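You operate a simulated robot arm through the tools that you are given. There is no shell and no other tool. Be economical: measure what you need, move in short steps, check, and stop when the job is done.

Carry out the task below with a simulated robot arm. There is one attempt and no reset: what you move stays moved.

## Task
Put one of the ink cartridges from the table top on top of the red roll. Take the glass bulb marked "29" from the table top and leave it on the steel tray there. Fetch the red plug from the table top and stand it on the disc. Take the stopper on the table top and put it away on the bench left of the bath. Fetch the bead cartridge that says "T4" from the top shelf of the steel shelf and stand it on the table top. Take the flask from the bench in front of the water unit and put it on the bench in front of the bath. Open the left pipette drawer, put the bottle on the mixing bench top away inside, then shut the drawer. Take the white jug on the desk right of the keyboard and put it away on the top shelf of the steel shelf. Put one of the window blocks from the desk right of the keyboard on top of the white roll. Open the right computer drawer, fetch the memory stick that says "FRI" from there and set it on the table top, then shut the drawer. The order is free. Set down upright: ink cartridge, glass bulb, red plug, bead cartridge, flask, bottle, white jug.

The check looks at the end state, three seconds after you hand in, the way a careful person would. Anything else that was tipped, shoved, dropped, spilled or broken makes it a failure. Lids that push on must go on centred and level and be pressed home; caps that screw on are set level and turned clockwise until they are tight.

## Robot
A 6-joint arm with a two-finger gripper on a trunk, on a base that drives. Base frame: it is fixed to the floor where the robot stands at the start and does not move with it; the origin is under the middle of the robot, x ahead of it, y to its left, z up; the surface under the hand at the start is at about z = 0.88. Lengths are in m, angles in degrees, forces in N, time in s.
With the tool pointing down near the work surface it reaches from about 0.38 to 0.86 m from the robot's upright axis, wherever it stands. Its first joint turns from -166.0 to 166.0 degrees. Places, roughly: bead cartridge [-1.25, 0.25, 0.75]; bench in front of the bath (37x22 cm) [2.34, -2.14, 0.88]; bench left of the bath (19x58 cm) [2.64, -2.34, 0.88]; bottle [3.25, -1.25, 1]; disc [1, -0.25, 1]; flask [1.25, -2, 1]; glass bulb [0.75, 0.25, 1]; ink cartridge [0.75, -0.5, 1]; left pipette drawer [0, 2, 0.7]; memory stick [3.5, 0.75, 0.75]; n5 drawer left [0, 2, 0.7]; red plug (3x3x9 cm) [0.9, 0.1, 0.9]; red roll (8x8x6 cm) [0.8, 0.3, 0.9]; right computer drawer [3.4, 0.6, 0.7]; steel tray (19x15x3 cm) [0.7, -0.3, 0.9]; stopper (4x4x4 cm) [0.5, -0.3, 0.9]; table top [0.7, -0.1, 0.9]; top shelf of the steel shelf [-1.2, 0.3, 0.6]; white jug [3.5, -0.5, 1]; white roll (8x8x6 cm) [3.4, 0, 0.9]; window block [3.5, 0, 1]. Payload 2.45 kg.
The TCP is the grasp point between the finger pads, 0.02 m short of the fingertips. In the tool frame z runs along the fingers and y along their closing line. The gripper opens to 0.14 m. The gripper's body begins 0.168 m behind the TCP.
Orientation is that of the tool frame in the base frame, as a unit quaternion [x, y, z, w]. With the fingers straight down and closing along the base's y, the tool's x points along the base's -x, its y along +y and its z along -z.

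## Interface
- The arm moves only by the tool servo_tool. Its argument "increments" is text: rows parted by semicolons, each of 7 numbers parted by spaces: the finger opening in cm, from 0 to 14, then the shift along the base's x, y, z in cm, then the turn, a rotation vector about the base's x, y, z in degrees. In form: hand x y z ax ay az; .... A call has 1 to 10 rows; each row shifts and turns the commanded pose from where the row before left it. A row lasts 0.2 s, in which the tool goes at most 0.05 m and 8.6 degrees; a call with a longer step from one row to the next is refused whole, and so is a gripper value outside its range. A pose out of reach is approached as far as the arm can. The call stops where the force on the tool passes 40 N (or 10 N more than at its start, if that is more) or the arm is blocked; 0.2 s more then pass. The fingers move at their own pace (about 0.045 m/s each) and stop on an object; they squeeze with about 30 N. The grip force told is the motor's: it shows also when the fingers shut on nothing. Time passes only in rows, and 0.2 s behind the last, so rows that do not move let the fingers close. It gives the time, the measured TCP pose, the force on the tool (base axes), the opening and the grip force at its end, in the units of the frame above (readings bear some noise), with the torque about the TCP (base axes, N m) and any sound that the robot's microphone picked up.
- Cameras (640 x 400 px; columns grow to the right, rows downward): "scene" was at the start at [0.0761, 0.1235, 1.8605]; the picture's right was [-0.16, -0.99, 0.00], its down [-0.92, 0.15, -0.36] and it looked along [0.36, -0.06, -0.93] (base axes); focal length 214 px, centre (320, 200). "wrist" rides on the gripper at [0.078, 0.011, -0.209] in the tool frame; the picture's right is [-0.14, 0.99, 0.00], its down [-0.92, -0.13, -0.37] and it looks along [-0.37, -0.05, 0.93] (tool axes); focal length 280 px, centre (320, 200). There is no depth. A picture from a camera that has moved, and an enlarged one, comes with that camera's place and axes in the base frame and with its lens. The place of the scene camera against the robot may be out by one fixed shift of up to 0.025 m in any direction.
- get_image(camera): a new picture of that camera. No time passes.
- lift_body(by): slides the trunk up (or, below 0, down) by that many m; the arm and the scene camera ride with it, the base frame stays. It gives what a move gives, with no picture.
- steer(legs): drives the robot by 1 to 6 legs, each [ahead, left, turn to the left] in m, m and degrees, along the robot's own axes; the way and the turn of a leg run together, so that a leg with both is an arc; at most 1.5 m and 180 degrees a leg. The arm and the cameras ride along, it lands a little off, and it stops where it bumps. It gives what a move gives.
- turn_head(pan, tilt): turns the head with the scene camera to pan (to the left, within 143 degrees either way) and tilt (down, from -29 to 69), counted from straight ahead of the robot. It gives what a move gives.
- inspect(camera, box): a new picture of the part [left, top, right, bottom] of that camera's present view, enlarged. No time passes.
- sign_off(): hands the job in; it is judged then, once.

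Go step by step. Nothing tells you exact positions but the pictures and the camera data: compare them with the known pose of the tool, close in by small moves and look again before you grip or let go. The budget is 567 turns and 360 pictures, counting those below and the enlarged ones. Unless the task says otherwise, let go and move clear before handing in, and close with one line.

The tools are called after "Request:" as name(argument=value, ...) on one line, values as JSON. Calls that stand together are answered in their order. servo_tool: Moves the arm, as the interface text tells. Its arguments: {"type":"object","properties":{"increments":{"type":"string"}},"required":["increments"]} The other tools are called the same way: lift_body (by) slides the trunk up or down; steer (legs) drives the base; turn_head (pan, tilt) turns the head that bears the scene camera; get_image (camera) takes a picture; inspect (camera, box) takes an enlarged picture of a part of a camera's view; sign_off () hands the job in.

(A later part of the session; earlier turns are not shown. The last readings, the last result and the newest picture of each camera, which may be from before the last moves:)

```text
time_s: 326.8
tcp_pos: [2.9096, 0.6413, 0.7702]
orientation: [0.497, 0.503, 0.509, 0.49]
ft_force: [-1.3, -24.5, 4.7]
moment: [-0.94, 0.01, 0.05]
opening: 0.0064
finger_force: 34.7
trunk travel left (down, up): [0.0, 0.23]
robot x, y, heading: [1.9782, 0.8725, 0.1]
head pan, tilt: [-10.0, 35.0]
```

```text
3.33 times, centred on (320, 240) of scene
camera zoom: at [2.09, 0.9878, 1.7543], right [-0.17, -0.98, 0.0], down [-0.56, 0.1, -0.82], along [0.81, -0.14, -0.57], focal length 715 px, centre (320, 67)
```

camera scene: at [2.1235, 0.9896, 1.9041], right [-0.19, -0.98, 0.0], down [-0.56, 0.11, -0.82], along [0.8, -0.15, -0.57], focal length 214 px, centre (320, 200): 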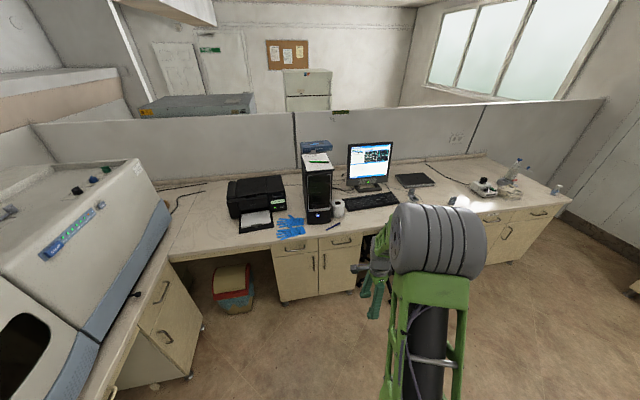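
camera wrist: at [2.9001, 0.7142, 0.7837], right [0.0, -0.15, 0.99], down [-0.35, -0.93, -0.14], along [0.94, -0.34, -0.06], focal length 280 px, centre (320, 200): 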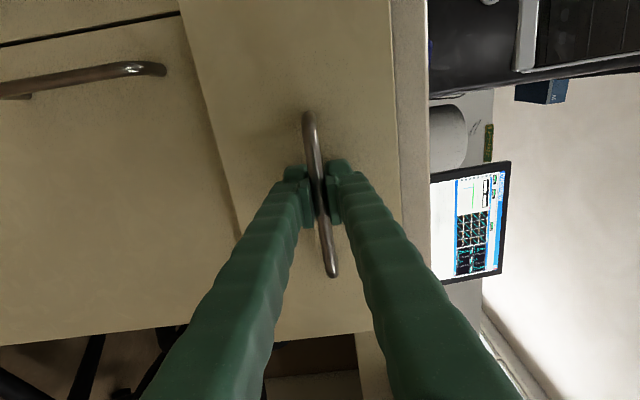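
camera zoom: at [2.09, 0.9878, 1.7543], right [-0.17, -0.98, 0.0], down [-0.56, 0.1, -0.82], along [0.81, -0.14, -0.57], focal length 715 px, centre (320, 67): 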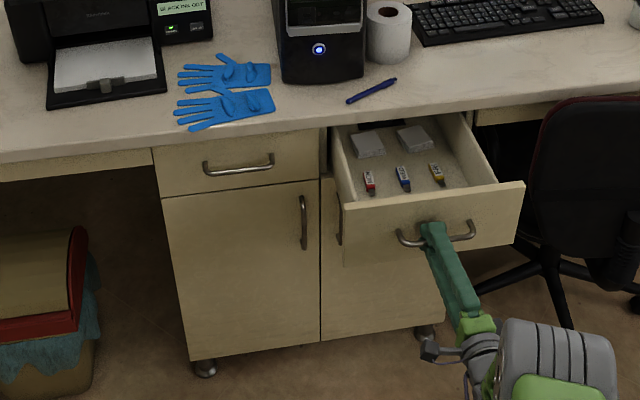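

The drawer is open with three sticks inside. I release, back off, raise the trunk, and read the labels.

Request:
servo_tool(increments="3 0 0 0 0 0 0;4 0 0 0 0 0 0;4 0 0 0 0 0 0;4 -4 0 0 0 0 0;4 -4 0 0 0 0 0;4 -4 0 0 0 0 0")

Request:
lift_body(by=0.15)

Request:
inspect(camera="scene", box=[310, 200, 370, 250])

```text
time_s: 328.2
tcp_pos: [2.7911, 0.6429, 0.7704]
orientation: [0.497, 0.503, 0.509, 0.491]
ft_force: [0.0, 0.6, -1.4]
moment: [-0.01, -0.02, 0.0]
opening: 0.04
finger_force: 0.1
trunk travel left (down, up): [0.0, 0.23]
robot x, y, heading: [1.9865, 0.8696, 0.2]
head pan, tilt: [-10.0, 35.0]
```

```text
time_s: 330.0
tcp_pos: [2.7914, 0.642, 0.9198]
orientation: [0.497, 0.503, 0.509, 0.49]
ft_force: [-0.3, -0.4, 0.8]
moment: [-0.01, -0.01, 0.0]
opening: 0.0401
finger_force: 0.1
trunk travel left (down, up): [-0.15, 0.08]
robot x, y, heading: [1.9842, 0.8704, 0.3]
head pan, tilt: [-10.0, 35.0]
```

```text
8.00 times, centred on (340, 225) of scene
camera zoom: at [2.0908, 0.9895, 1.904], right [-0.17, -0.98, 0.0], down [-0.56, 0.1, -0.82], along [0.81, -0.14, -0.57], focal length 1716 px, centre (160, 0)
```

zoom: 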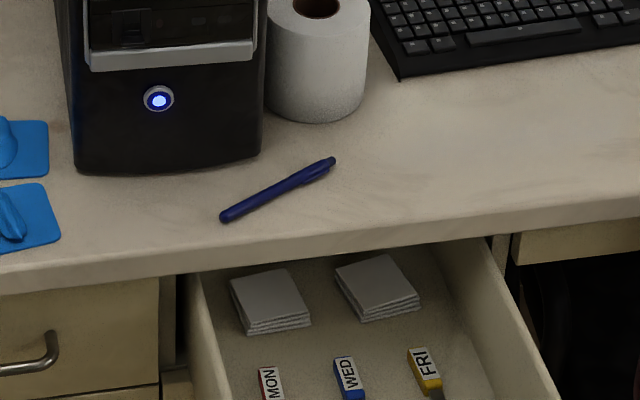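

FRI is the yellow stick on the right. I turn the tool down again while pulling back a little.

Request:
servo_tool(increments="4 -1.5 0 1.5 0 8.5 0;4 -1.5 0 1.5 0 8.5 0;4 -1.5 0 1.5 0 8.5 0;4 -1.5 0 1.5 0 8.5 0;4 -1.5 0 1.5 0 8.5 0;4 -1.5 0 1.5 0 8.5 0;4 -1.5 0 1.5 0 8.5 0;4 -1.5 0 1.5 0 8.5 0;4 -1.5 0 1.5 0 8.5 0;4 -1.5 0 1.5 0 8.5 0")

```text
time_s: 332.2
tcp_pos: [2.6426, 0.6421, 1.0707]
orientation: [0.712, 0.701, 0.04, 0.02]
ft_force: [-0.7, -0.9, 0.2]
moment: [0.15, -0.08, 0.04]
opening: 0.0403
finger_force: 0.1
trunk travel left (down, up): [-0.15, 0.08]
robot x, y, heading: [1.9826, 0.8706, 0.1]
head pan, tilt: [-10.0, 35.0]
```

Request:
servo_tool(increments="6 0 0 0 -1.6 4.9 0;6 0 0 0 0 0 0")

Request:
steer(legs=[[0.42, 0, 0]])

Request:
get_image(camera="wrist")

```text
time_s: 332.8
tcp_pos: [2.6409, 0.6414, 1.0716]
orientation: [0.711, 0.703, -0.002, 0.002]
ft_force: [-0.4, 0.5, 0.0]
moment: [0.04, 0.01, 0.03]
opening: 0.0602
finger_force: 0.1
trunk travel left (down, up): [-0.15, 0.08]
robot x, y, heading: [1.982, 0.8708, -0.3]
head pan, tilt: [-10.0, 35.0]
```

```text
time_s: 335.4
tcp_pos: [3.0598, 0.6447, 1.0701]
orientation: [0.71, 0.704, -0.001, 0.002]
ft_force: [0.5, -0.7, -0.4]
moment: [0.01, 0.05, -0.02]
opening: 0.0599
finger_force: 0.1
trunk travel left (down, up): [-0.15, 0.08]
robot x, y, heading: [2.4016, 0.8719, 0.3]
head pan, tilt: [-10.0, 35.0]
```

```text
223 pictures are left
camera wrist: at [3.073, 0.7226, 1.2794], right [0.99, -0.15, 0.0], down [-0.14, -0.92, 0.37], along [-0.05, -0.37, -0.93], focal length 280 px, centre (320, 200)
```

wrist: 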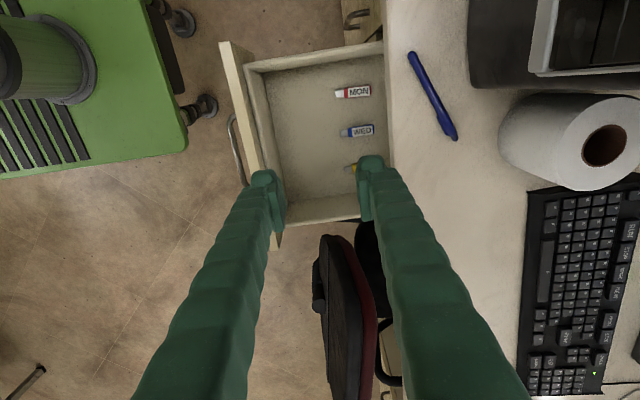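

The sticks lie along x, so I turn the fingers to close along y and move over FRI near (3.12, 0.566).

Request:
servo_tool(increments="6 0.6 -0.8 -0.5 0 0 8.5;6 0.6 -0.8 -0.5 0 0 8.5;6 0.6 -0.8 -0.5 0 0 8.5;6 0.6 -0.8 -0.5 0 0 8.5;6 0.6 -0.8 -0.5 0 0 8.5;6 0.6 -0.8 -0.5 0 0 8.5;6 0.6 -0.8 -0.5 0 0 8.5;6 0.6 -0.8 -0.5 0 0 8.5;6 0.6 -0.8 -0.5 0 0 8.5;6 0.3 -0.7 -0.5 0 0 8.5")

Request:
servo_tool(increments="6 0 0 0 0 0 5.5;6 0 0 0 0 0 0")

Request:
get_image(camera="wrist")

```text
time_s: 337.6
tcp_pos: [3.1173, 0.5645, 1.02]
orientation: [0.045, 0.999, 0.0, 0.003]
ft_force: [0.2, 0.3, 0.2]
moment: [0.03, 0.02, 0.01]
opening: 0.0602
finger_force: 0.0
trunk travel left (down, up): [-0.15, 0.08]
robot x, y, heading: [2.4034, 0.873, 0.5]
head pan, tilt: [-10.0, 35.0]
```

```text
time_s: 338.2
tcp_pos: [3.1165, 0.5646, 1.0205]
orientation: [-0.001, 1.0, 0.0, 0.002]
ft_force: [0.3, 0.7, -0.4]
moment: [-0.01, -0.01, 0.02]
opening: 0.0601
finger_force: 0.0
trunk travel left (down, up): [-0.15, 0.08]
robot x, y, heading: [2.3976, 0.875, 0.2]
head pan, tilt: [-10.0, 35.0]
```

```text
222 pictures are left
camera wrist: at [3.0388, 0.5752, 1.2303], right [0.14, 0.99, 0.0], down [0.92, -0.13, 0.37], along [0.37, -0.05, -0.93], focal length 280 px, centre (320, 200)
```

wrist: 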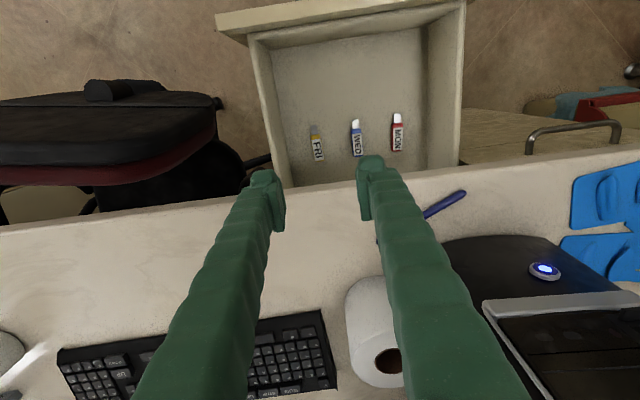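

Request:
servo_tool(increments="5 0.8 -0.5 -4 0 0 0;4 0 0 -4 0 0 0;4 0 0 -4 0 0 0;4 0 0 -4 0 0 0;4 0 0 -4 0 0 0;4 0 0 0 0 0 0")

Request:
get_image(camera="wrist")

```text
time_s: 339.6
tcp_pos: [3.1255, 0.5585, 0.8226]
orientation: [0.0, 1.0, 0.0, 0.003]
ft_force: [-0.3, 1.0, 0.5]
moment: [-0.03, -0.05, -0.06]
opening: 0.0398
finger_force: 0.1
trunk travel left (down, up): [-0.15, 0.08]
robot x, y, heading: [2.3977, 0.8716, 0.0]
head pan, tilt: [-10.0, 35.0]
```

```text
221 pictures are left
camera wrist: at [3.0463, 0.5688, 1.0306], right [0.14, 0.99, 0.0], down [0.92, -0.13, 0.37], along [0.37, -0.05, -0.93], focal length 280 px, centre (320, 200)
```

wrist: 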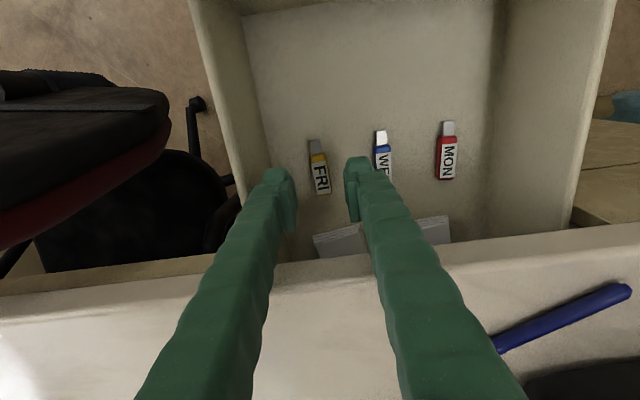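

Aligned. I lower in steps until the fingertips feel the drawer floor.

Request:
servo_tool(increments="4 0 0 -3 0 0 0;4 0 0 -2.5 0 0 0;4 0 0 -0.7 0 0 0;4 0 0 -0.5 0 0 0;4 0 0 0 0 0 0")

Request:
get_image(camera="wrist")

```text
time_s: 340.8
tcp_pos: [3.1249, 0.5596, 0.7534]
orientation: [0.0, 1.0, 0.0, 0.002]
ft_force: [-0.3, 0.0, -0.9]
moment: [-0.01, -0.01, -0.01]
opening: 0.0402
finger_force: 0.1
trunk travel left (down, up): [-0.15, 0.08]
robot x, y, heading: [2.402, 0.8702, 0.4]
head pan, tilt: [-10.0, 35.0]
```

```text
220 pictures are left
camera wrist: at [3.0463, 0.5696, 0.9625], right [0.14, 0.99, 0.0], down [0.92, -0.13, 0.37], along [0.37, -0.05, -0.93], focal length 280 px, centre (320, 200)
```

wrist: 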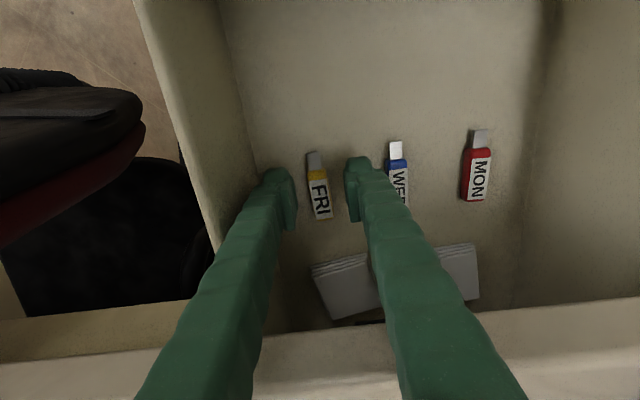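

Request:
servo_tool(increments="4 0 0 -0.6 0 0 0;4 0 0 -0.5 0 0 0;4 0 0 -0.5 0 0 0;4 0 0 -0.4 0 0 0;4 0 0 0 0 0 0")

Request:
inspect(camera="wrist", box=[240, 130, 400, 250])

```text
time_s: 342.0
tcp_pos: [3.1245, 0.5596, 0.7348]
orientation: [0.001, 1.0, -0.001, 0.002]
ft_force: [-0.1, -0.3, 0.1]
moment: [-0.01, 0.01, -0.03]
opening: 0.04
finger_force: 0.1
trunk travel left (down, up): [-0.15, 0.08]
robot x, y, heading: [2.4019, 0.8718, -0.1]
head pan, tilt: [-10.0, 35.0]
```

```text
3.33 times, centred on (320, 190) of wrist
camera zoom: at [3.0473, 0.5699, 0.9428], right [0.14, 0.99, 0.0], down [0.92, -0.13, 0.37], along [0.37, -0.05, -0.93], focal length 935 px, centre (320, 233)
```

zoom: 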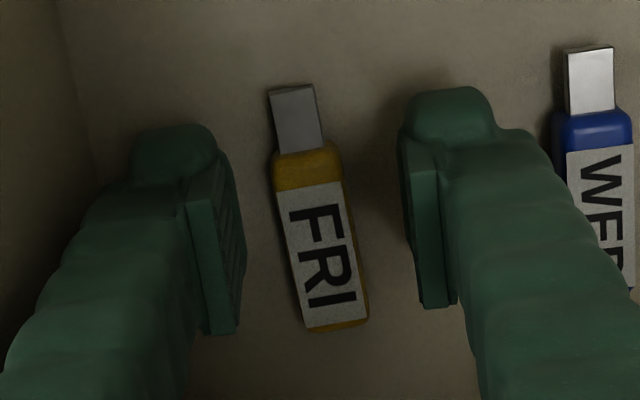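

Request:
servo_tool(increments="4 0 0 -0.4 0 0 0;4 0 0 -0.4 0 0 0;4 0 0 -0.4 0 0 0;4 0 0 -0.4 0 0 0;4 0 0 0 0 0 0")

```text
time_s: 343.2
tcp_pos: [3.1249, 0.5601, 0.7184]
orientation: [-0.001, 1.0, 0.0, 0.003]
ft_force: [0.3, 0.8, 2.5]
moment: [-0.02, 0.08, 0.03]
opening: 0.04
finger_force: 0.1
trunk travel left (down, up): [-0.15, 0.08]
robot x, y, heading: [2.3992, 0.8765, 0.1]
head pan, tilt: [-10.0, 35.0]
```

Request:
servo_tool(increments="4 0 0 -0.2 0 0 0;4 0 0 0 0 0 0")

Request:
inspect(camera="wrist", box=[240, 130, 400, 250])

```text
time_s: 343.8
tcp_pos: [3.1253, 0.5602, 0.7173]
orientation: [0.0, 1.0, -0.001, 0.003]
ft_force: [-0.1, 3.3, 18.6]
moment: [0.14, 0.08, -0.05]
opening: 0.04
finger_force: 0.0
trunk travel left (down, up): [-0.15, 0.08]
robot x, y, heading: [2.4016, 0.8756, 0.3]
head pan, tilt: [-10.0, 35.0]
```

```text
3.33 times, centred on (320, 190) of wrist
camera zoom: at [3.0466, 0.5708, 0.9273], right [0.14, 0.99, 0.0], down [0.92, -0.13, 0.38], along [0.37, -0.05, -0.93], focal length 935 px, centre (320, 233)
```

zoom: 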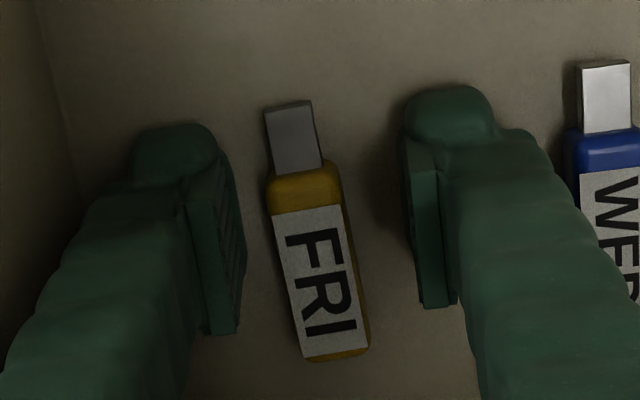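

Floor felt. I rise a hair and close on the stick.

Request:
servo_tool(increments="4 0.4 0 0.3 0 0 0;2 0 0 0 0 0 0;0 0 0 0 0 0 0;0 0 0 0 0 0 0;0 0 0 0 0 0 0;0 0 0 3 0 0 0;0 0 0 4 0 0 0;0 0 0 4 0 0 0;0 0 0 0 0 0 0")

Request:
get_image(camera="wrist")

```text
time_s: 345.8
tcp_pos: [3.1291, 0.5612, 0.8277]
orientation: [0.0, 1.0, 0.001, 0.002]
ft_force: [-0.2, -0.2, -0.4]
moment: [0.0, -0.05, 0.0]
opening: 0.0167
finger_force: 29.5
trunk travel left (down, up): [-0.15, 0.08]
robot x, y, heading: [2.4036, 0.8754, -0.1]
head pan, tilt: [-10.0, 35.0]
```

```text
217 pictures are left
camera wrist: at [3.0508, 0.5712, 1.0371], right [0.14, 0.99, 0.0], down [0.92, -0.13, 0.37], along [0.37, -0.05, -0.93], focal length 280 px, centre (320, 200)
```

wrist: 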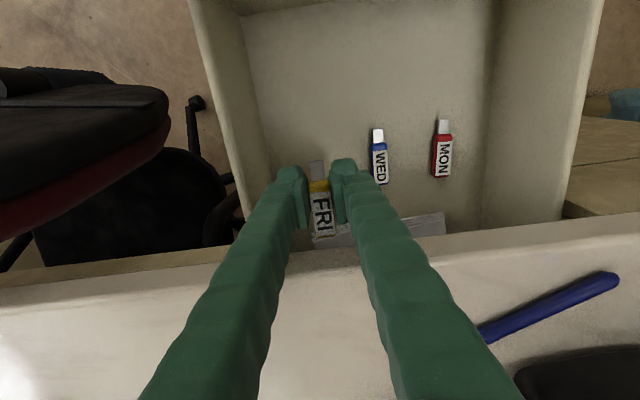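

FRI is held. I will shut the drawer with the fingers' flank: rise, move in front of the handle and turn the stick along y.

Request:
servo_tool(increments="0 0 0 4.5 0 0 0;0 0 0 4.5 0 0 0;0 0 0 4.5 0 0 0;0 -4 0.9 0 0 0 -8.5;0 -4 0.9 0 0 0 -8.5;0 -4 0.9 0 0 0 -8.5;0 -4 0.9 0 0 0 -8.5;0 -4 0.9 0 0 0 -8.5;0 -4 0.9 0 0 0 -8.5;0 -4 0.9 0 0 0 -8.5")

Request:
servo_tool(increments="0 -4 0.9 0 0 0 -8.5;0 -1.5 0.7 0 0 0 -8.5;0 0 0 0 0 0 -8.5;0 0 0 0 0 0 -5;0 0 0 -2 0 0 0;0 0 0 0 0 0 0")

Request:
get_image(camera="wrist")

```text
time_s: 348.0
tcp_pos: [2.8497, 0.6219, 0.9635]
orientation: [0.497, 0.868, 0.0, 0.003]
ft_force: [0.2, -0.3, -0.7]
moment: [0.03, 0.0, 0.0]
opening: 0.0
finger_force: 29.4
trunk travel left (down, up): [-0.15, 0.08]
robot x, y, heading: [2.401, 0.8743, 0.3]
head pan, tilt: [-10.0, 35.0]
```

```text
time_s: 349.4
tcp_pos: [2.795, 0.6392, 0.9435]
orientation: [0.706, 0.708, -0.001, 0.001]
ft_force: [1.2, 0.4, 0.3]
moment: [-0.01, -0.03, 0.02]
opening: 0.0001
finger_force: 29.7
trunk travel left (down, up): [-0.15, 0.08]
robot x, y, heading: [2.4001, 0.872, 0.2]
head pan, tilt: [-10.0, 35.0]
```

```text
216 pictures are left
camera wrist: at [2.8055, 0.7178, 1.1525], right [0.99, -0.14, 0.0], down [-0.13, -0.92, 0.37], along [-0.05, -0.37, -0.93], focal length 280 px, centre (320, 200)
```

wrist: 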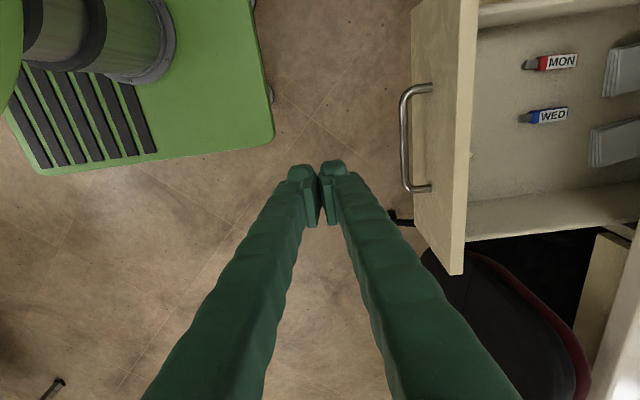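

The stick slipped out, probably brushed by the desk edge. I look for it.

Request:
get_image(camera="scene")

Request:
inspect(camera="scene", box=[260, 200, 460, 330])

```text
215 pictures are left
camera scene: at [2.5083, 0.9909, 1.9042], right [-0.17, -0.99, 0.0], down [-0.56, 0.1, -0.82], along [0.81, -0.14, -0.57], focal length 214 px, centre (320, 200)
```

scene: 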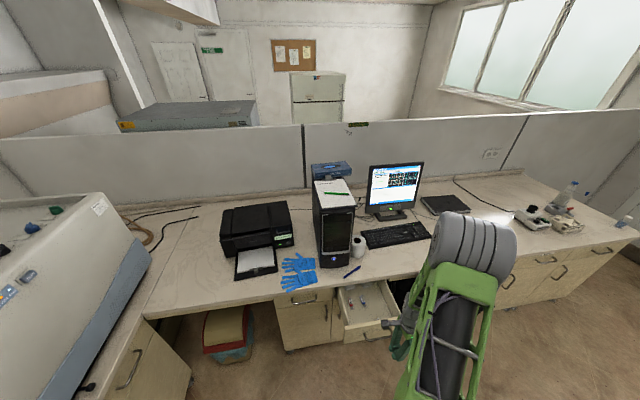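

```text
3.08 times, centred on (360, 265) of scene
camera zoom: at [2.5083, 0.9909, 1.9042], right [-0.17, -0.99, 0.0], down [-0.56, 0.1, -0.82], along [0.81, -0.14, -0.57], focal length 660 px, centre (197, 0)
```

zoom: 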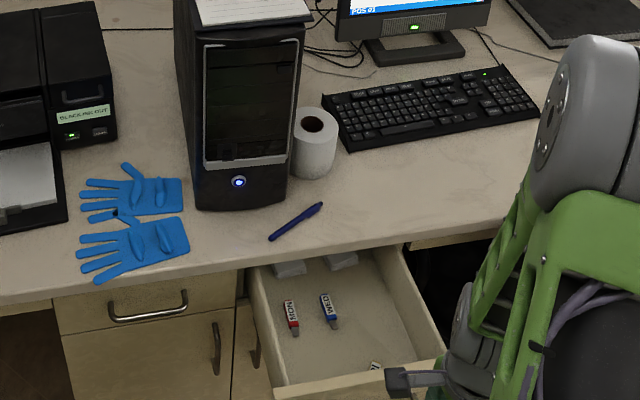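

FRI seems to have dropped back into the drawer near its front right. I move over for a better view.

Request:
servo_tool(increments="6 2 0 4 0 0 0;6 4 0 2 0 0 0;6 4 0 0 0 0 0;6 4 0 0 0 0 0;6 0 0 0 0 0 0")

Request:
get_image(camera="wrist")

```text
time_s: 350.6
tcp_pos: [2.9343, 0.6375, 1.0039]
orientation: [0.707, 0.707, -0.001, 0.0]
ft_force: [0.4, 0.1, 0.5]
moment: [0.03, -0.02, -0.04]
opening: 0.0601
finger_force: 0.1
trunk travel left (down, up): [-0.15, 0.08]
robot x, y, heading: [2.4034, 0.8739, 0.2]
head pan, tilt: [-10.0, 35.0]
```

```text
213 pictures are left
camera wrist: at [2.9452, 0.7158, 1.2129], right [0.99, -0.14, 0.0], down [-0.13, -0.92, 0.37], along [-0.05, -0.37, -0.93], focal length 280 px, centre (320, 200)
```

wrist: 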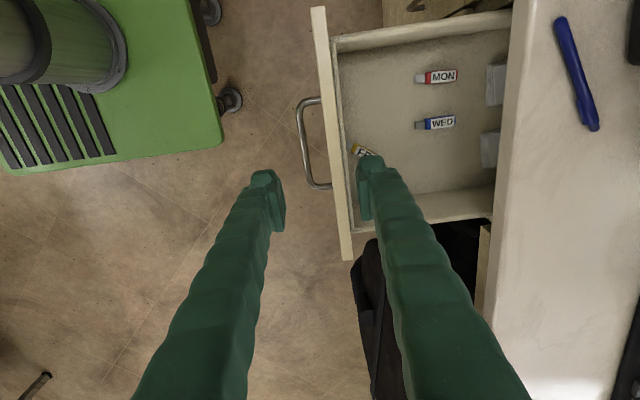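

Request:
servo_tool(increments="6 4 0 0 0 0 0;8 3 1 0 0 0 0;8 0 0 0 0 0 0")

Request:
get_image(camera="wrist")

Request:
inspect(camera="wrist", box=[260, 80, 400, 200])

```text
time_s: 351.4
tcp_pos: [3.0044, 0.6486, 1.0036]
orientation: [0.707, 0.707, 0.0, 0.002]
ft_force: [0.6, -0.7, 0.2]
moment: [-0.01, -0.04, 0.02]
opening: 0.0798
finger_force: 0.0
trunk travel left (down, up): [-0.15, 0.08]
robot x, y, heading: [2.3989, 0.8737, 0.1]
head pan, tilt: [-10.0, 35.0]
```

```text
212 pictures are left
camera wrist: at [3.0162, 0.7264, 1.2127], right [0.99, -0.14, 0.0], down [-0.13, -0.92, 0.37], along [-0.05, -0.37, -0.93], focal length 280 px, centre (320, 200)
```

wrist: 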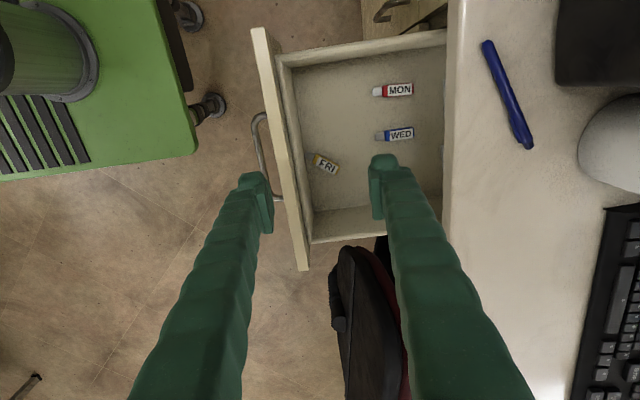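

```text
3.33 times, centred on (330, 140) of wrist
camera zoom: at [3.0162, 0.7264, 1.2127], right [0.99, -0.14, 0.0], down [-0.13, -0.92, 0.37], along [-0.05, -0.37, -0.93], focal length 935 px, centre (287, 400)
```

zoom: 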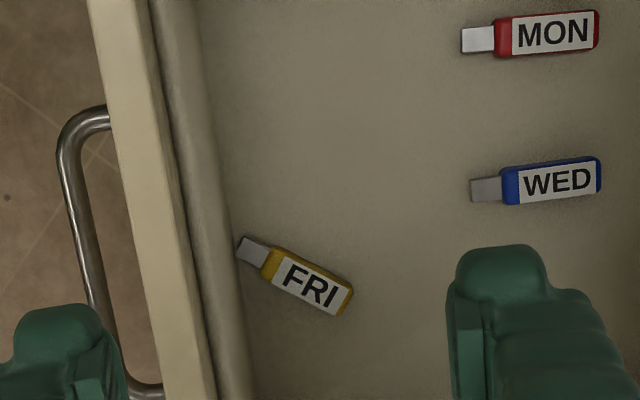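

FRI lies flat, turned by about -38 degrees. I align the fingers across it and move over its body at about (3.015, 0.588).

Request:
servo_tool(increments="8 0.2 -1 -1 0 0 8.5;7 0.2 -1 -1 0 0 8.5;6 0.2 -1 -1 0 0 8.5;5 0.2 -1 -1 0 0 8.5;4 0.2 -1 -2 0 0 8.5;3.6 0.1 -1 -3 0 0 8.5;3.6 0 0 -3 0 0 0.5;3.6 0 0 0 0 0 0")

Request:
get_image(camera="wrist")

Request:
inspect(camera="wrist", box=[240, 100, 400, 220])

```text
time_s: 353.2
tcp_pos: [3.0147, 0.5891, 0.8837]
orientation: [0.329, 0.944, 0.0, 0.002]
ft_force: [-0.2, 0.3, -0.3]
moment: [0.0, -0.03, 0.02]
opening: 0.0363
finger_force: 0.1
trunk travel left (down, up): [-0.15, 0.08]
robot x, y, heading: [2.4017, 0.8735, 0.4]
head pan, tilt: [-10.0, 35.0]
```

```text
210 pictures are left
camera wrist: at [2.9608, 0.6462, 1.0931], right [0.72, 0.69, 0.0], down [0.64, -0.67, 0.37], along [0.26, -0.27, -0.93], focal length 280 px, centre (320, 200)
```

wrist: 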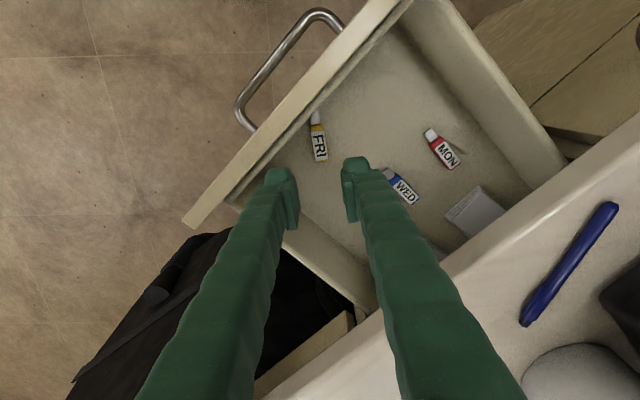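

```text
3.33 times, centred on (320, 160) of wrist
camera zoom: at [2.9608, 0.6462, 1.0931], right [0.72, 0.69, 0.0], down [0.64, -0.67, 0.37], along [0.26, -0.27, -0.93], focal length 935 px, centre (320, 333)
```

zoom: 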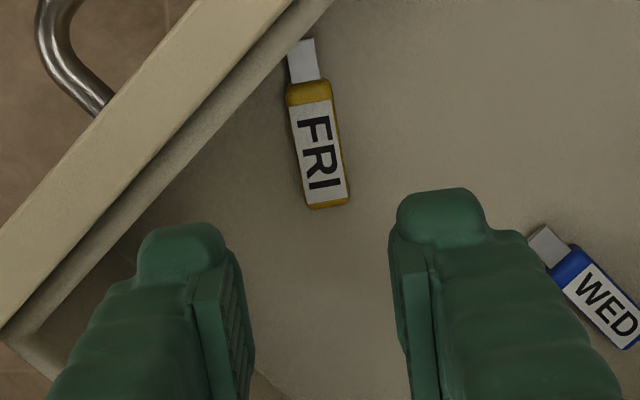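

Request:
servo_tool(increments="3.6 0 0 -4 0 0 0;3.6 0 0 -4 0 0 0;3.6 0 0 -4 0 0 0;3.6 0 0 -3 0 0 0;3.6 0 0 -0.8 0 0 0;3.6 0 0 -0.3 0 0 0;3.6 0 0 0 0 0 0")

Request:
inspect(camera="wrist", box=[240, 130, 400, 250])

```text
time_s: 354.8
tcp_pos: [3.0147, 0.5907, 0.7216]
orientation: [0.33, 0.944, -0.002, 0.003]
ft_force: [-0.3, -0.3, 0.8]
moment: [0.01, -0.01, -0.01]
opening: 0.0358
finger_force: 0.0
trunk travel left (down, up): [-0.15, 0.08]
robot x, y, heading: [2.3986, 0.8735, 0.1]
head pan, tilt: [-10.0, 35.0]
```

```text
3.33 times, centred on (320, 190) of wrist
camera zoom: at [2.9609, 0.6471, 0.9315], right [0.72, 0.69, 0.0], down [0.64, -0.67, 0.37], along [0.26, -0.27, -0.93], focal length 935 px, centre (320, 233)
```

zoom: 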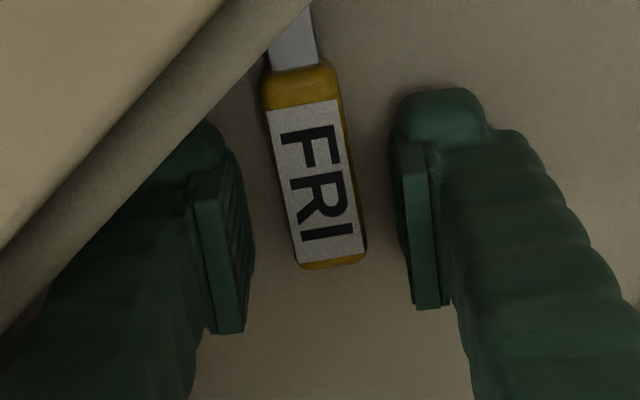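

Request:
servo_tool(increments="2 0 0 0 0 0 0;0 0 0 0 0 0 0;0 0 0 0 0 0 0;0 0 0 0 0 0 0;0 0 0 2 0 0 0;0 0 0 3 0 0 0;0 0 0 4 0 0 0;0 0 0 4 0 0 0;0 0 0 4 0 0 0;0 0 0 3 0 0 0")

Request:
inspect(camera="wrist", box=[240, 130, 400, 250])

```text
time_s: 357.0
tcp_pos: [3.0136, 0.5893, 0.9225]
orientation: [0.329, 0.944, -0.001, 0.001]
ft_force: [0.7, -0.6, 0.0]
moment: [0.02, -0.02, 0.0]
opening: 0.0165
finger_force: 29.6
trunk travel left (down, up): [-0.15, 0.08]
robot x, y, heading: [2.4019, 0.8703, 0.3]
head pan, tilt: [-10.0, 35.0]
```

```text
3.33 times, centred on (320, 190) of wrist
camera zoom: at [2.9603, 0.6468, 1.1316], right [0.72, 0.69, 0.0], down [0.64, -0.67, 0.37], along [0.26, -0.27, -0.93], focal length 935 px, centre (320, 233)
```

zoom: 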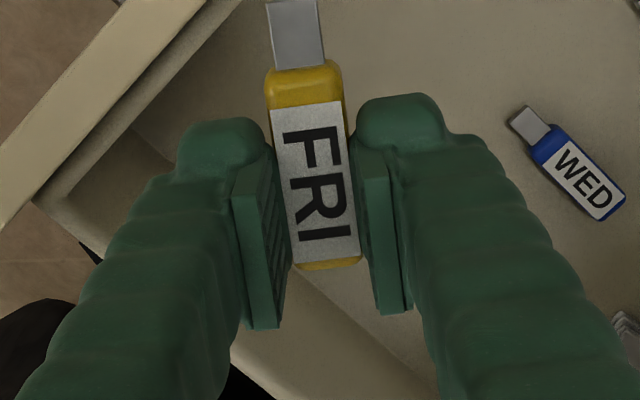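

FRI is firmly held. I move in front of the handle, stick along y, and lower to handle height.

Request:
servo_tool(increments="0 -3 0.7 1 0 0 -7.4;0 -3 0.7 1 0 0 -7.4;0 -3 0.7 0 0 0 -7.4;0 -3 0.7 0 0 0 -7.4;0 -3 0.7 0 0 0 -7.4;0 -3 0.7 0 0 0 -7.4;0 -3 0.7 0 0 0 -7.1;0 -1 0 0 0 0 0;0 0 0 -3 0 0 0;0 0 0 0 0 0 0")

Request:
get_image(camera="wrist")

```text
time_s: 359.2
tcp_pos: [2.796, 0.6384, 0.9142]
orientation: [0.707, 0.707, -0.002, 0.003]
ft_force: [-0.2, 0.6, -0.9]
moment: [0.0, 0.02, 0.03]
opening: 0.0164
finger_force: 29.9
trunk travel left (down, up): [-0.15, 0.08]
robot x, y, heading: [2.4025, 0.8732, -0.1]
head pan, tilt: [-10.0, 35.0]
```

```text
206 pictures are left
camera wrist: at [2.807, 0.7173, 1.122], right [0.99, -0.14, 0.0], down [-0.13, -0.92, 0.37], along [-0.05, -0.37, -0.93], focal length 280 px, centre (320, 200)
```

wrist: 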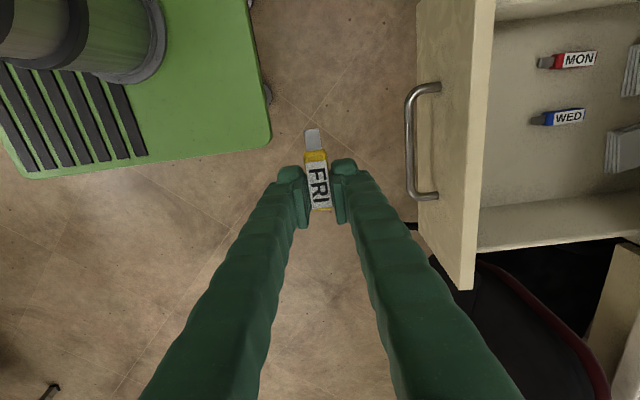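

Request:
servo_tool(increments="0 0 0.2 -4.5 0 0 0;0 0 0 -4.5 0 0 0;0 0 0 -4.4 0 0 0;0 4 0 0 0 0 0;0 4 0 0 0 0 0;0 1.5 0 0 0 0 0;0 0 0 0 0 0 0")

Request:
get_image(camera="wrist")

```text
time_s: 360.8
tcp_pos: [2.8905, 0.6412, 0.7808]
orientation: [0.707, 0.708, -0.001, 0.003]
ft_force: [-0.2, 0.1, -0.5]
moment: [0.01, 0.0, -0.03]
opening: 0.0164
finger_force: 29.8
trunk travel left (down, up): [-0.15, 0.08]
robot x, y, heading: [2.4007, 0.8707, 0.2]
head pan, tilt: [-10.0, 35.0]
```

```text
205 pictures are left
camera wrist: at [2.9022, 0.7192, 0.9889], right [0.99, -0.14, 0.0], down [-0.13, -0.92, 0.37], along [-0.05, -0.37, -0.93], focal length 280 px, centre (320, 200)
```

wrist: 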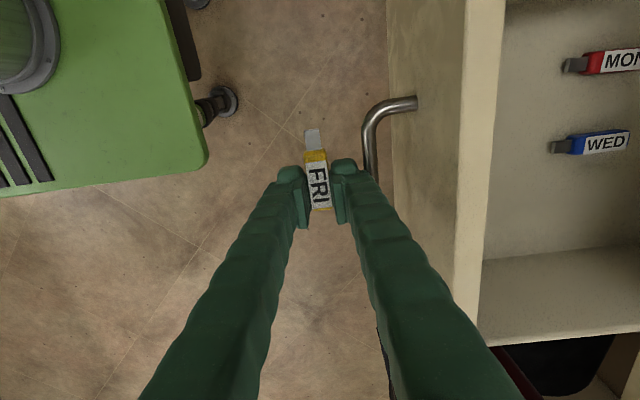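

Request:
servo_tool(increments="0 2.5 0 0 0 0 0;0 2.5 0 0 0 0 0;0 2.5 0 0 0 0 0;0 2.5 0 0 0 0 0;0 2.5 0 0 0 0 0;0 2.5 0 0 0 0 0;0 2.5 0 0 0 0 0;0 2 0 0 0 0 0")

Request:
get_image(camera="wrist")

```text
time_s: 362.6
tcp_pos: [3.0876, 0.6409, 0.7796]
orientation: [0.706, 0.708, -0.001, 0.002]
ft_force: [-0.9, -0.2, -0.2]
moment: [0.03, 0.03, 0.01]
opening: 0.0164
finger_force: 29.9
trunk travel left (down, up): [-0.15, 0.08]
robot x, y, heading: [2.4028, 0.8721, -0.0]
head pan, tilt: [-10.0, 35.0]
```

```text
204 pictures are left
camera wrist: at [3.0977, 0.7194, 0.9875], right [0.99, -0.14, 0.0], down [-0.13, -0.92, 0.37], along [-0.05, -0.37, -0.93], focal length 280 px, centre (320, 200)
```

wrist: 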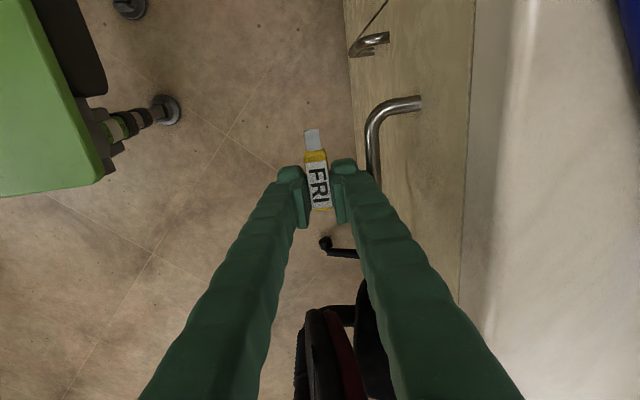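

Request:
servo_tool(increments="0 1.5 0 0 0 0 0;0 1.5 0 0 0 0 0;0 1.5 0 0 0 0 0;0 1 0 0 0 0 0;0 0 0 0 0 0 0")

Request:
inspect(camera="scene", box=[260, 200, 460, 330])

```text
time_s: 363.3
tcp_pos: [3.1114, 0.6389, 0.7746]
orientation: [0.708, 0.706, -0.008, -0.01]
ft_force: [-10.4, -0.5, 1.1]
moment: [0.07, 0.06, 0.09]
opening: 0.0162
finger_force: 29.4
trunk travel left (down, up): [-0.15, 0.08]
robot x, y, heading: [2.4017, 0.8734, 0.1]
head pan, tilt: [-10.0, 35.0]
stopped in row 3: the force on the tool passed its limit at 50 N (the readings are from after the stop); the commanded pose is now the measured one
```

```text
3.08 times, centred on (360, 265) of scene
camera zoom: at [2.5091, 0.9906, 1.9041], right [-0.17, -0.99, 0.0], down [-0.57, 0.1, -0.82], along [0.81, -0.14, -0.57], focal length 660 px, centre (197, 0)
```

zoom: 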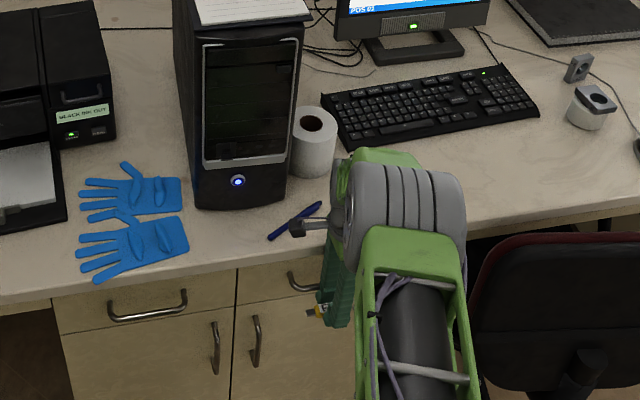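

Request:
servo_tool(increments="0 -4 0 0 0 0 0;0 -4 0 0 0 0 0;0 -4 0 3 0 0 0;0 -3 0 4 0 0 0;0 0 0 0 0 0 0")

Request:
inspect(camera="scene", box=[270, 250, 370, 330])

Request:
get_image(camera="wrist")

```text
time_s: 364.5
tcp_pos: [2.9635, 0.6376, 0.8455]
orientation: [0.708, 0.707, -0.007, -0.006]
ft_force: [0.7, 0.4, 0.1]
moment: [0.0, 0.03, 0.01]
opening: 0.0164
finger_force: 30.1
trunk travel left (down, up): [-0.15, 0.08]
robot x, y, heading: [2.4014, 0.873, 0.2]
head pan, tilt: [-10.0, 35.0]
```

```text
5.00 times, centred on (320, 290) of scene
camera zoom: at [2.5088, 0.9906, 1.9041], right [-0.17, -0.99, 0.0], down [-0.57, 0.1, -0.82], along [0.81, -0.14, -0.57], focal length 1072 px, centre (320, -250)
```

zoom: 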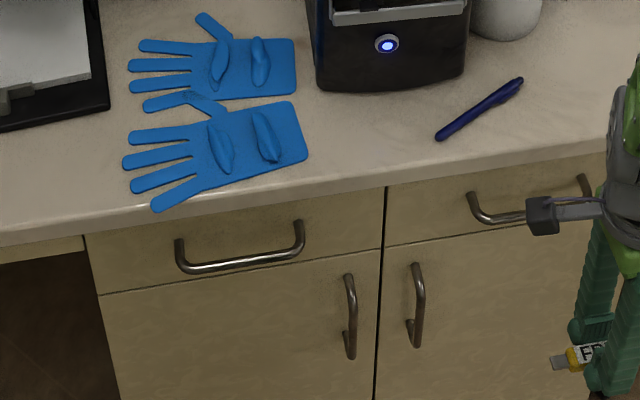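

```text
201 pictures are left
camera wrist: at [2.9797, 0.7162, 1.0545], right [0.99, -0.14, -0.02], down [-0.12, -0.92, 0.37], along [-0.07, -0.36, -0.93], focal length 280 px, centre (320, 200)
```

wrist: 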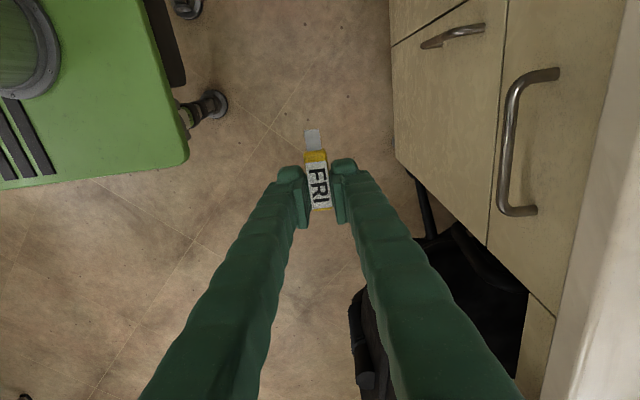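

The drawer is flush shut and FRI is in hand. I lift, back away and turn toward the table's far side.

Request:
servo_tool(increments="0 0 0 4.5 0 0 0;0 0 0 4.5 0 0 0;0 0 0 4.5 0 0 0;0 0 0 4.5 0 0 0;0 0 0 4.5 0.5 1 0")

Request:
steer(legs=[[-0.4, -0.2, 0], [0, 0, 180]])

```text
time_s: 365.7
tcp_pos: [2.9673, 0.6415, 1.0719]
orientation: [0.708, 0.706, -0.01, -0.016]
ft_force: [-0.7, 0.2, 0.0]
moment: [-0.01, -0.03, 0.01]
opening: 0.0164
finger_force: 30.3
trunk travel left (down, up): [-0.15, 0.08]
robot x, y, heading: [2.3996, 0.8715, 0.1]
head pan, tilt: [-10.0, 35.0]
```

```text
time_s: 375.8
tcp_pos: [1.4351, 0.9041, 1.0729]
orientation: [0.708, -0.706, 0.016, -0.01]
ft_force: [-0.1, -0.1, -0.2]
moment: [0.02, -0.02, 0.03]
opening: 0.0164
finger_force: 30.5
trunk travel left (down, up): [-0.15, 0.08]
robot x, y, heading: [1.9987, 0.6702, -179.7]
head pan, tilt: [-10.0, 35.0]
```

Request:
steer(legs=[[0, 0.67, 0], [0.5, 0, 0]])

Request:
servo_tool(increments="0 0 -4 0 0.5 2.1 0;0 0 -4 0 0 0 0;0 0 -4 0 0 0 0;0 0 -4 0 0 0 0;0 0 0 0 0 0 0")

Request:
get_image(camera="wrist")

Request:
get_image(camera="scene")

```text
time_s: 384.6
tcp_pos: [0.9355, 0.2301, 1.0698]
orientation: [0.71, -0.704, 0.017, -0.01]
ft_force: [0.3, -0.4, -0.2]
moment: [0.03, -0.07, 0.0]
opening: 0.0165
finger_force: 29.8
trunk travel left (down, up): [-0.15, 0.08]
robot x, y, heading: [1.5027, 0.0024, -179.2]
head pan, tilt: [-10.0, 35.0]
```

```text
time_s: 385.8
tcp_pos: [0.9338, 0.0702, 1.0709]
orientation: [0.71, -0.704, 0.0, -0.001]
ft_force: [0.3, 0.0, -0.6]
moment: [-0.03, 0.02, 0.0]
opening: 0.0165
finger_force: 29.9
trunk travel left (down, up): [-0.15, 0.08]
robot x, y, heading: [1.5012, 0.0049, -179.8]
head pan, tilt: [-10.0, 35.0]
```

```text
200 pictures are left
camera wrist: at [0.9246, -0.0081, 1.2802], right [-0.99, 0.13, 0.0], down [0.12, 0.92, 0.37], along [0.05, 0.36, -0.93], focal length 280 px, centre (320, 200)
```

wrist: 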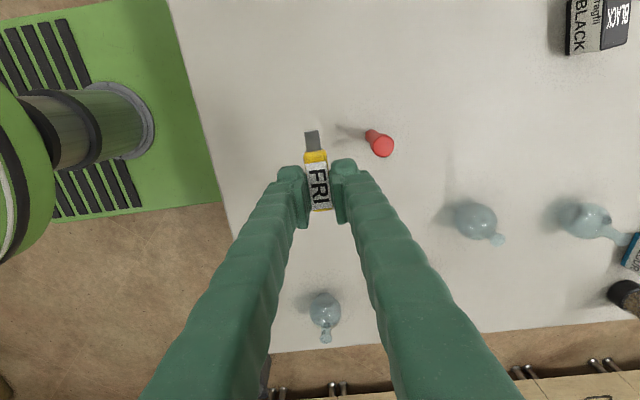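

```text
199 pictures are left
camera scene: at [1.42, -0.1286, 1.9042], right [0.16, 0.99, 0.0], down [0.57, -0.09, -0.82], along [-0.81, 0.13, -0.57], focal length 214 px, centre (320, 200)
```

scene: 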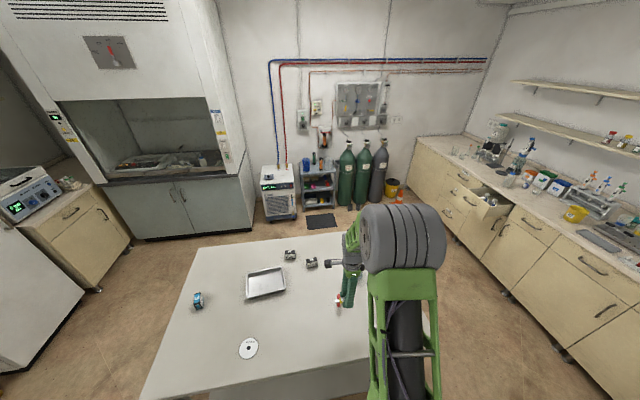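

I set the stick down at about (0.98, 0.10), clear of the plug.

Request:
servo_tool(increments="0 2.3 1.5 0 0 0 0;0 2.3 1.5 -2 0 0 0;0 0 0 -4.5 0 0 0;0 0 0 -4.5 0 0 0;0 0 0 -4 0 0 0;0 0 0 -1 0 0 0;0 0 0 -0.3 0 0 0;0 0 0 0 0 0 0")

Request:
get_image(camera="wrist")

```text
time_s: 387.6
tcp_pos: [0.9827, 0.1007, 0.9103]
orientation: [0.71, -0.704, 0.0, 0.001]
ft_force: [-0.1, 0.2, -0.5]
moment: [-0.02, 0.02, -0.02]
opening: 0.0162
finger_force: 30.1
trunk travel left (down, up): [-0.15, 0.08]
robot x, y, heading: [1.5032, 0.0021, -179.4]
head pan, tilt: [-10.0, 35.0]
```

```text
198 pictures are left
camera wrist: at [0.9731, 0.0224, 1.1188], right [-0.99, 0.13, 0.0], down [0.12, 0.92, 0.37], along [0.05, 0.37, -0.93], focal length 280 px, centre (320, 200)
```

wrist: 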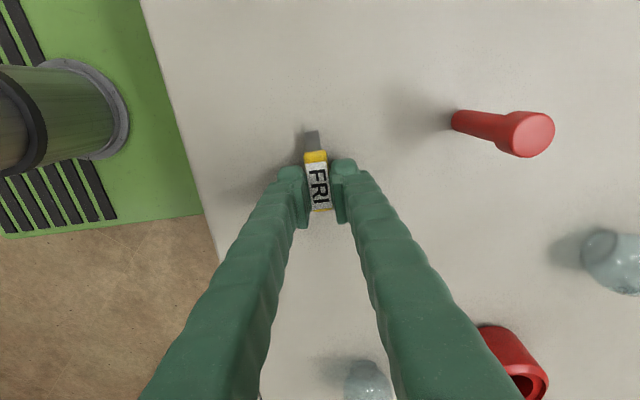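

Request:
servo_tool(increments="0 0 0 -0.3 0 0 0;0 0 0 -0.2 0 0 0;0 0 0 0 0 0 0;2.5 0 0 0 0 0 0;4 0 0 0 0 0 0;4 0 0 0 0 0 0;4 0 0 4 0 0 0;4 0 0 4 0 0 0;6 0 0 4 0 0 0")

Request:
get_image(camera="wrist")

```text
time_s: 389.6
tcp_pos: [0.9824, 0.0981, 1.0237]
orientation: [0.71, -0.704, 0.0, 0.0]
ft_force: [0.6, -0.9, 0.1]
moment: [0.02, 0.01, -0.02]
opening: 0.0599
finger_force: 0.0
trunk travel left (down, up): [-0.15, 0.08]
robot x, y, heading: [1.5067, 0.0032, -179.4]
head pan, tilt: [-10.0, 35.0]
```

```text
197 pictures are left
camera wrist: at [0.9732, 0.0197, 1.2326], right [-0.99, 0.13, 0.0], down [0.12, 0.92, 0.37], along [0.05, 0.37, -0.93], focal length 280 px, centre (320, 200)
```

wrist: 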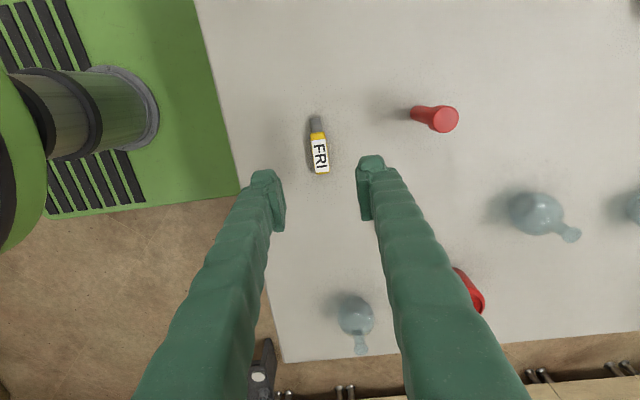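

FRI lies on the table. Next the plug at about (0.866, 0.062); I move above it.

Request:
servo_tool(increments="7 -4 -1.2 1 0 0 0;7 -4 -1.2 0 0 0 0;7 -3.6 -1.2 0 0 0 0;7 0 0 0 0 0 0")

Request:
get_image(camera="wrist")

```text
time_s: 390.6
tcp_pos: [0.8655, 0.0654, 1.0344]
orientation: [0.71, -0.704, -0.001, 0.0]
ft_force: [-0.2, -0.2, -0.3]
moment: [0.01, 0.02, 0.0]
opening: 0.0699
finger_force: 0.1
trunk travel left (down, up): [-0.15, 0.08]
robot x, y, heading: [1.5048, 0.0054, -179.3]
head pan, tilt: [-10.0, 35.0]
```

```text
196 pictures are left
camera wrist: at [0.8558, -0.0139, 1.2432], right [-0.99, 0.13, 0.0], down [0.12, 0.92, 0.37], along [0.05, 0.37, -0.93], focal length 280 px, centre (320, 200)
```

wrist: 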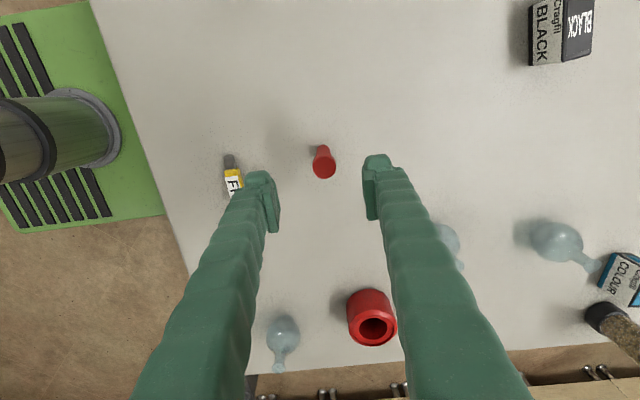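

Request:
servo_tool(increments="6 -0.3 -0.6 -4 0 0 0;6 0 0 -4 0 0 0;6 0 0 -1 0 0 0;6 0 0 0 0 0 0")

Request:
get_image(camera="wrist")

```text
time_s: 391.6
tcp_pos: [0.8634, 0.0587, 0.9442]
orientation: [0.71, -0.704, 0.0, 0.0]
ft_force: [0.5, -0.2, 0.0]
moment: [0.0, -0.02, -0.03]
opening: 0.0603
finger_force: 0.1
trunk travel left (down, up): [-0.15, 0.08]
robot x, y, heading: [1.5069, 0.0058, -179.5]
head pan, tilt: [-10.0, 35.0]
```

```text
195 pictures are left
camera wrist: at [0.8534, -0.0199, 1.1527], right [-0.99, 0.13, 0.0], down [0.12, 0.92, 0.37], along [0.05, 0.37, -0.93], focal length 280 px, centre (320, 200)
```

wrist: 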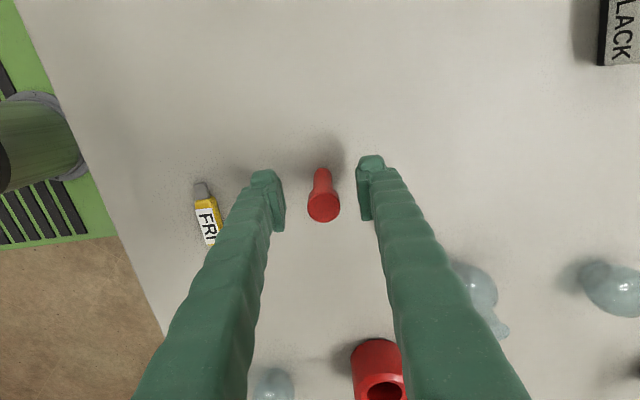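

Request:
servo_tool(increments="3 0 0 0 0 0 0;0 0 0 0 0 0 0;0 0 0 0 0 0 0;0 0 0 0 0 0 0;0 0 0 0 0 0 0;0 0 0 3 0 0 0;0 0 0 4 0 0 0;0 0 0 0 0 0 0")

Request:
get_image(camera="wrist")

```text
time_s: 393.4
tcp_pos: [0.8623, 0.0566, 1.0146]
orientation: [0.71, -0.705, 0.0, -0.001]
ft_force: [-0.8, -0.2, -0.6]
moment: [-0.01, -0.01, 0.0]
opening: 0.0179
finger_force: 30.4
trunk travel left (down, up): [-0.15, 0.08]
robot x, y, heading: [1.5049, 0.0055, -179.4]
head pan, tilt: [-10.0, 35.0]
```

```text
194 pictures are left
camera wrist: at [0.853, -0.0206, 1.2234], right [-0.99, 0.13, 0.0], down [0.12, 0.92, 0.37], along [0.05, 0.37, -0.93], focal length 280 px, centre (320, 200)
```

wrist: 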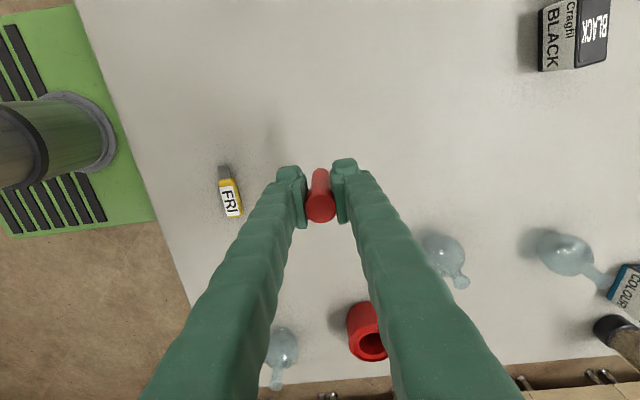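

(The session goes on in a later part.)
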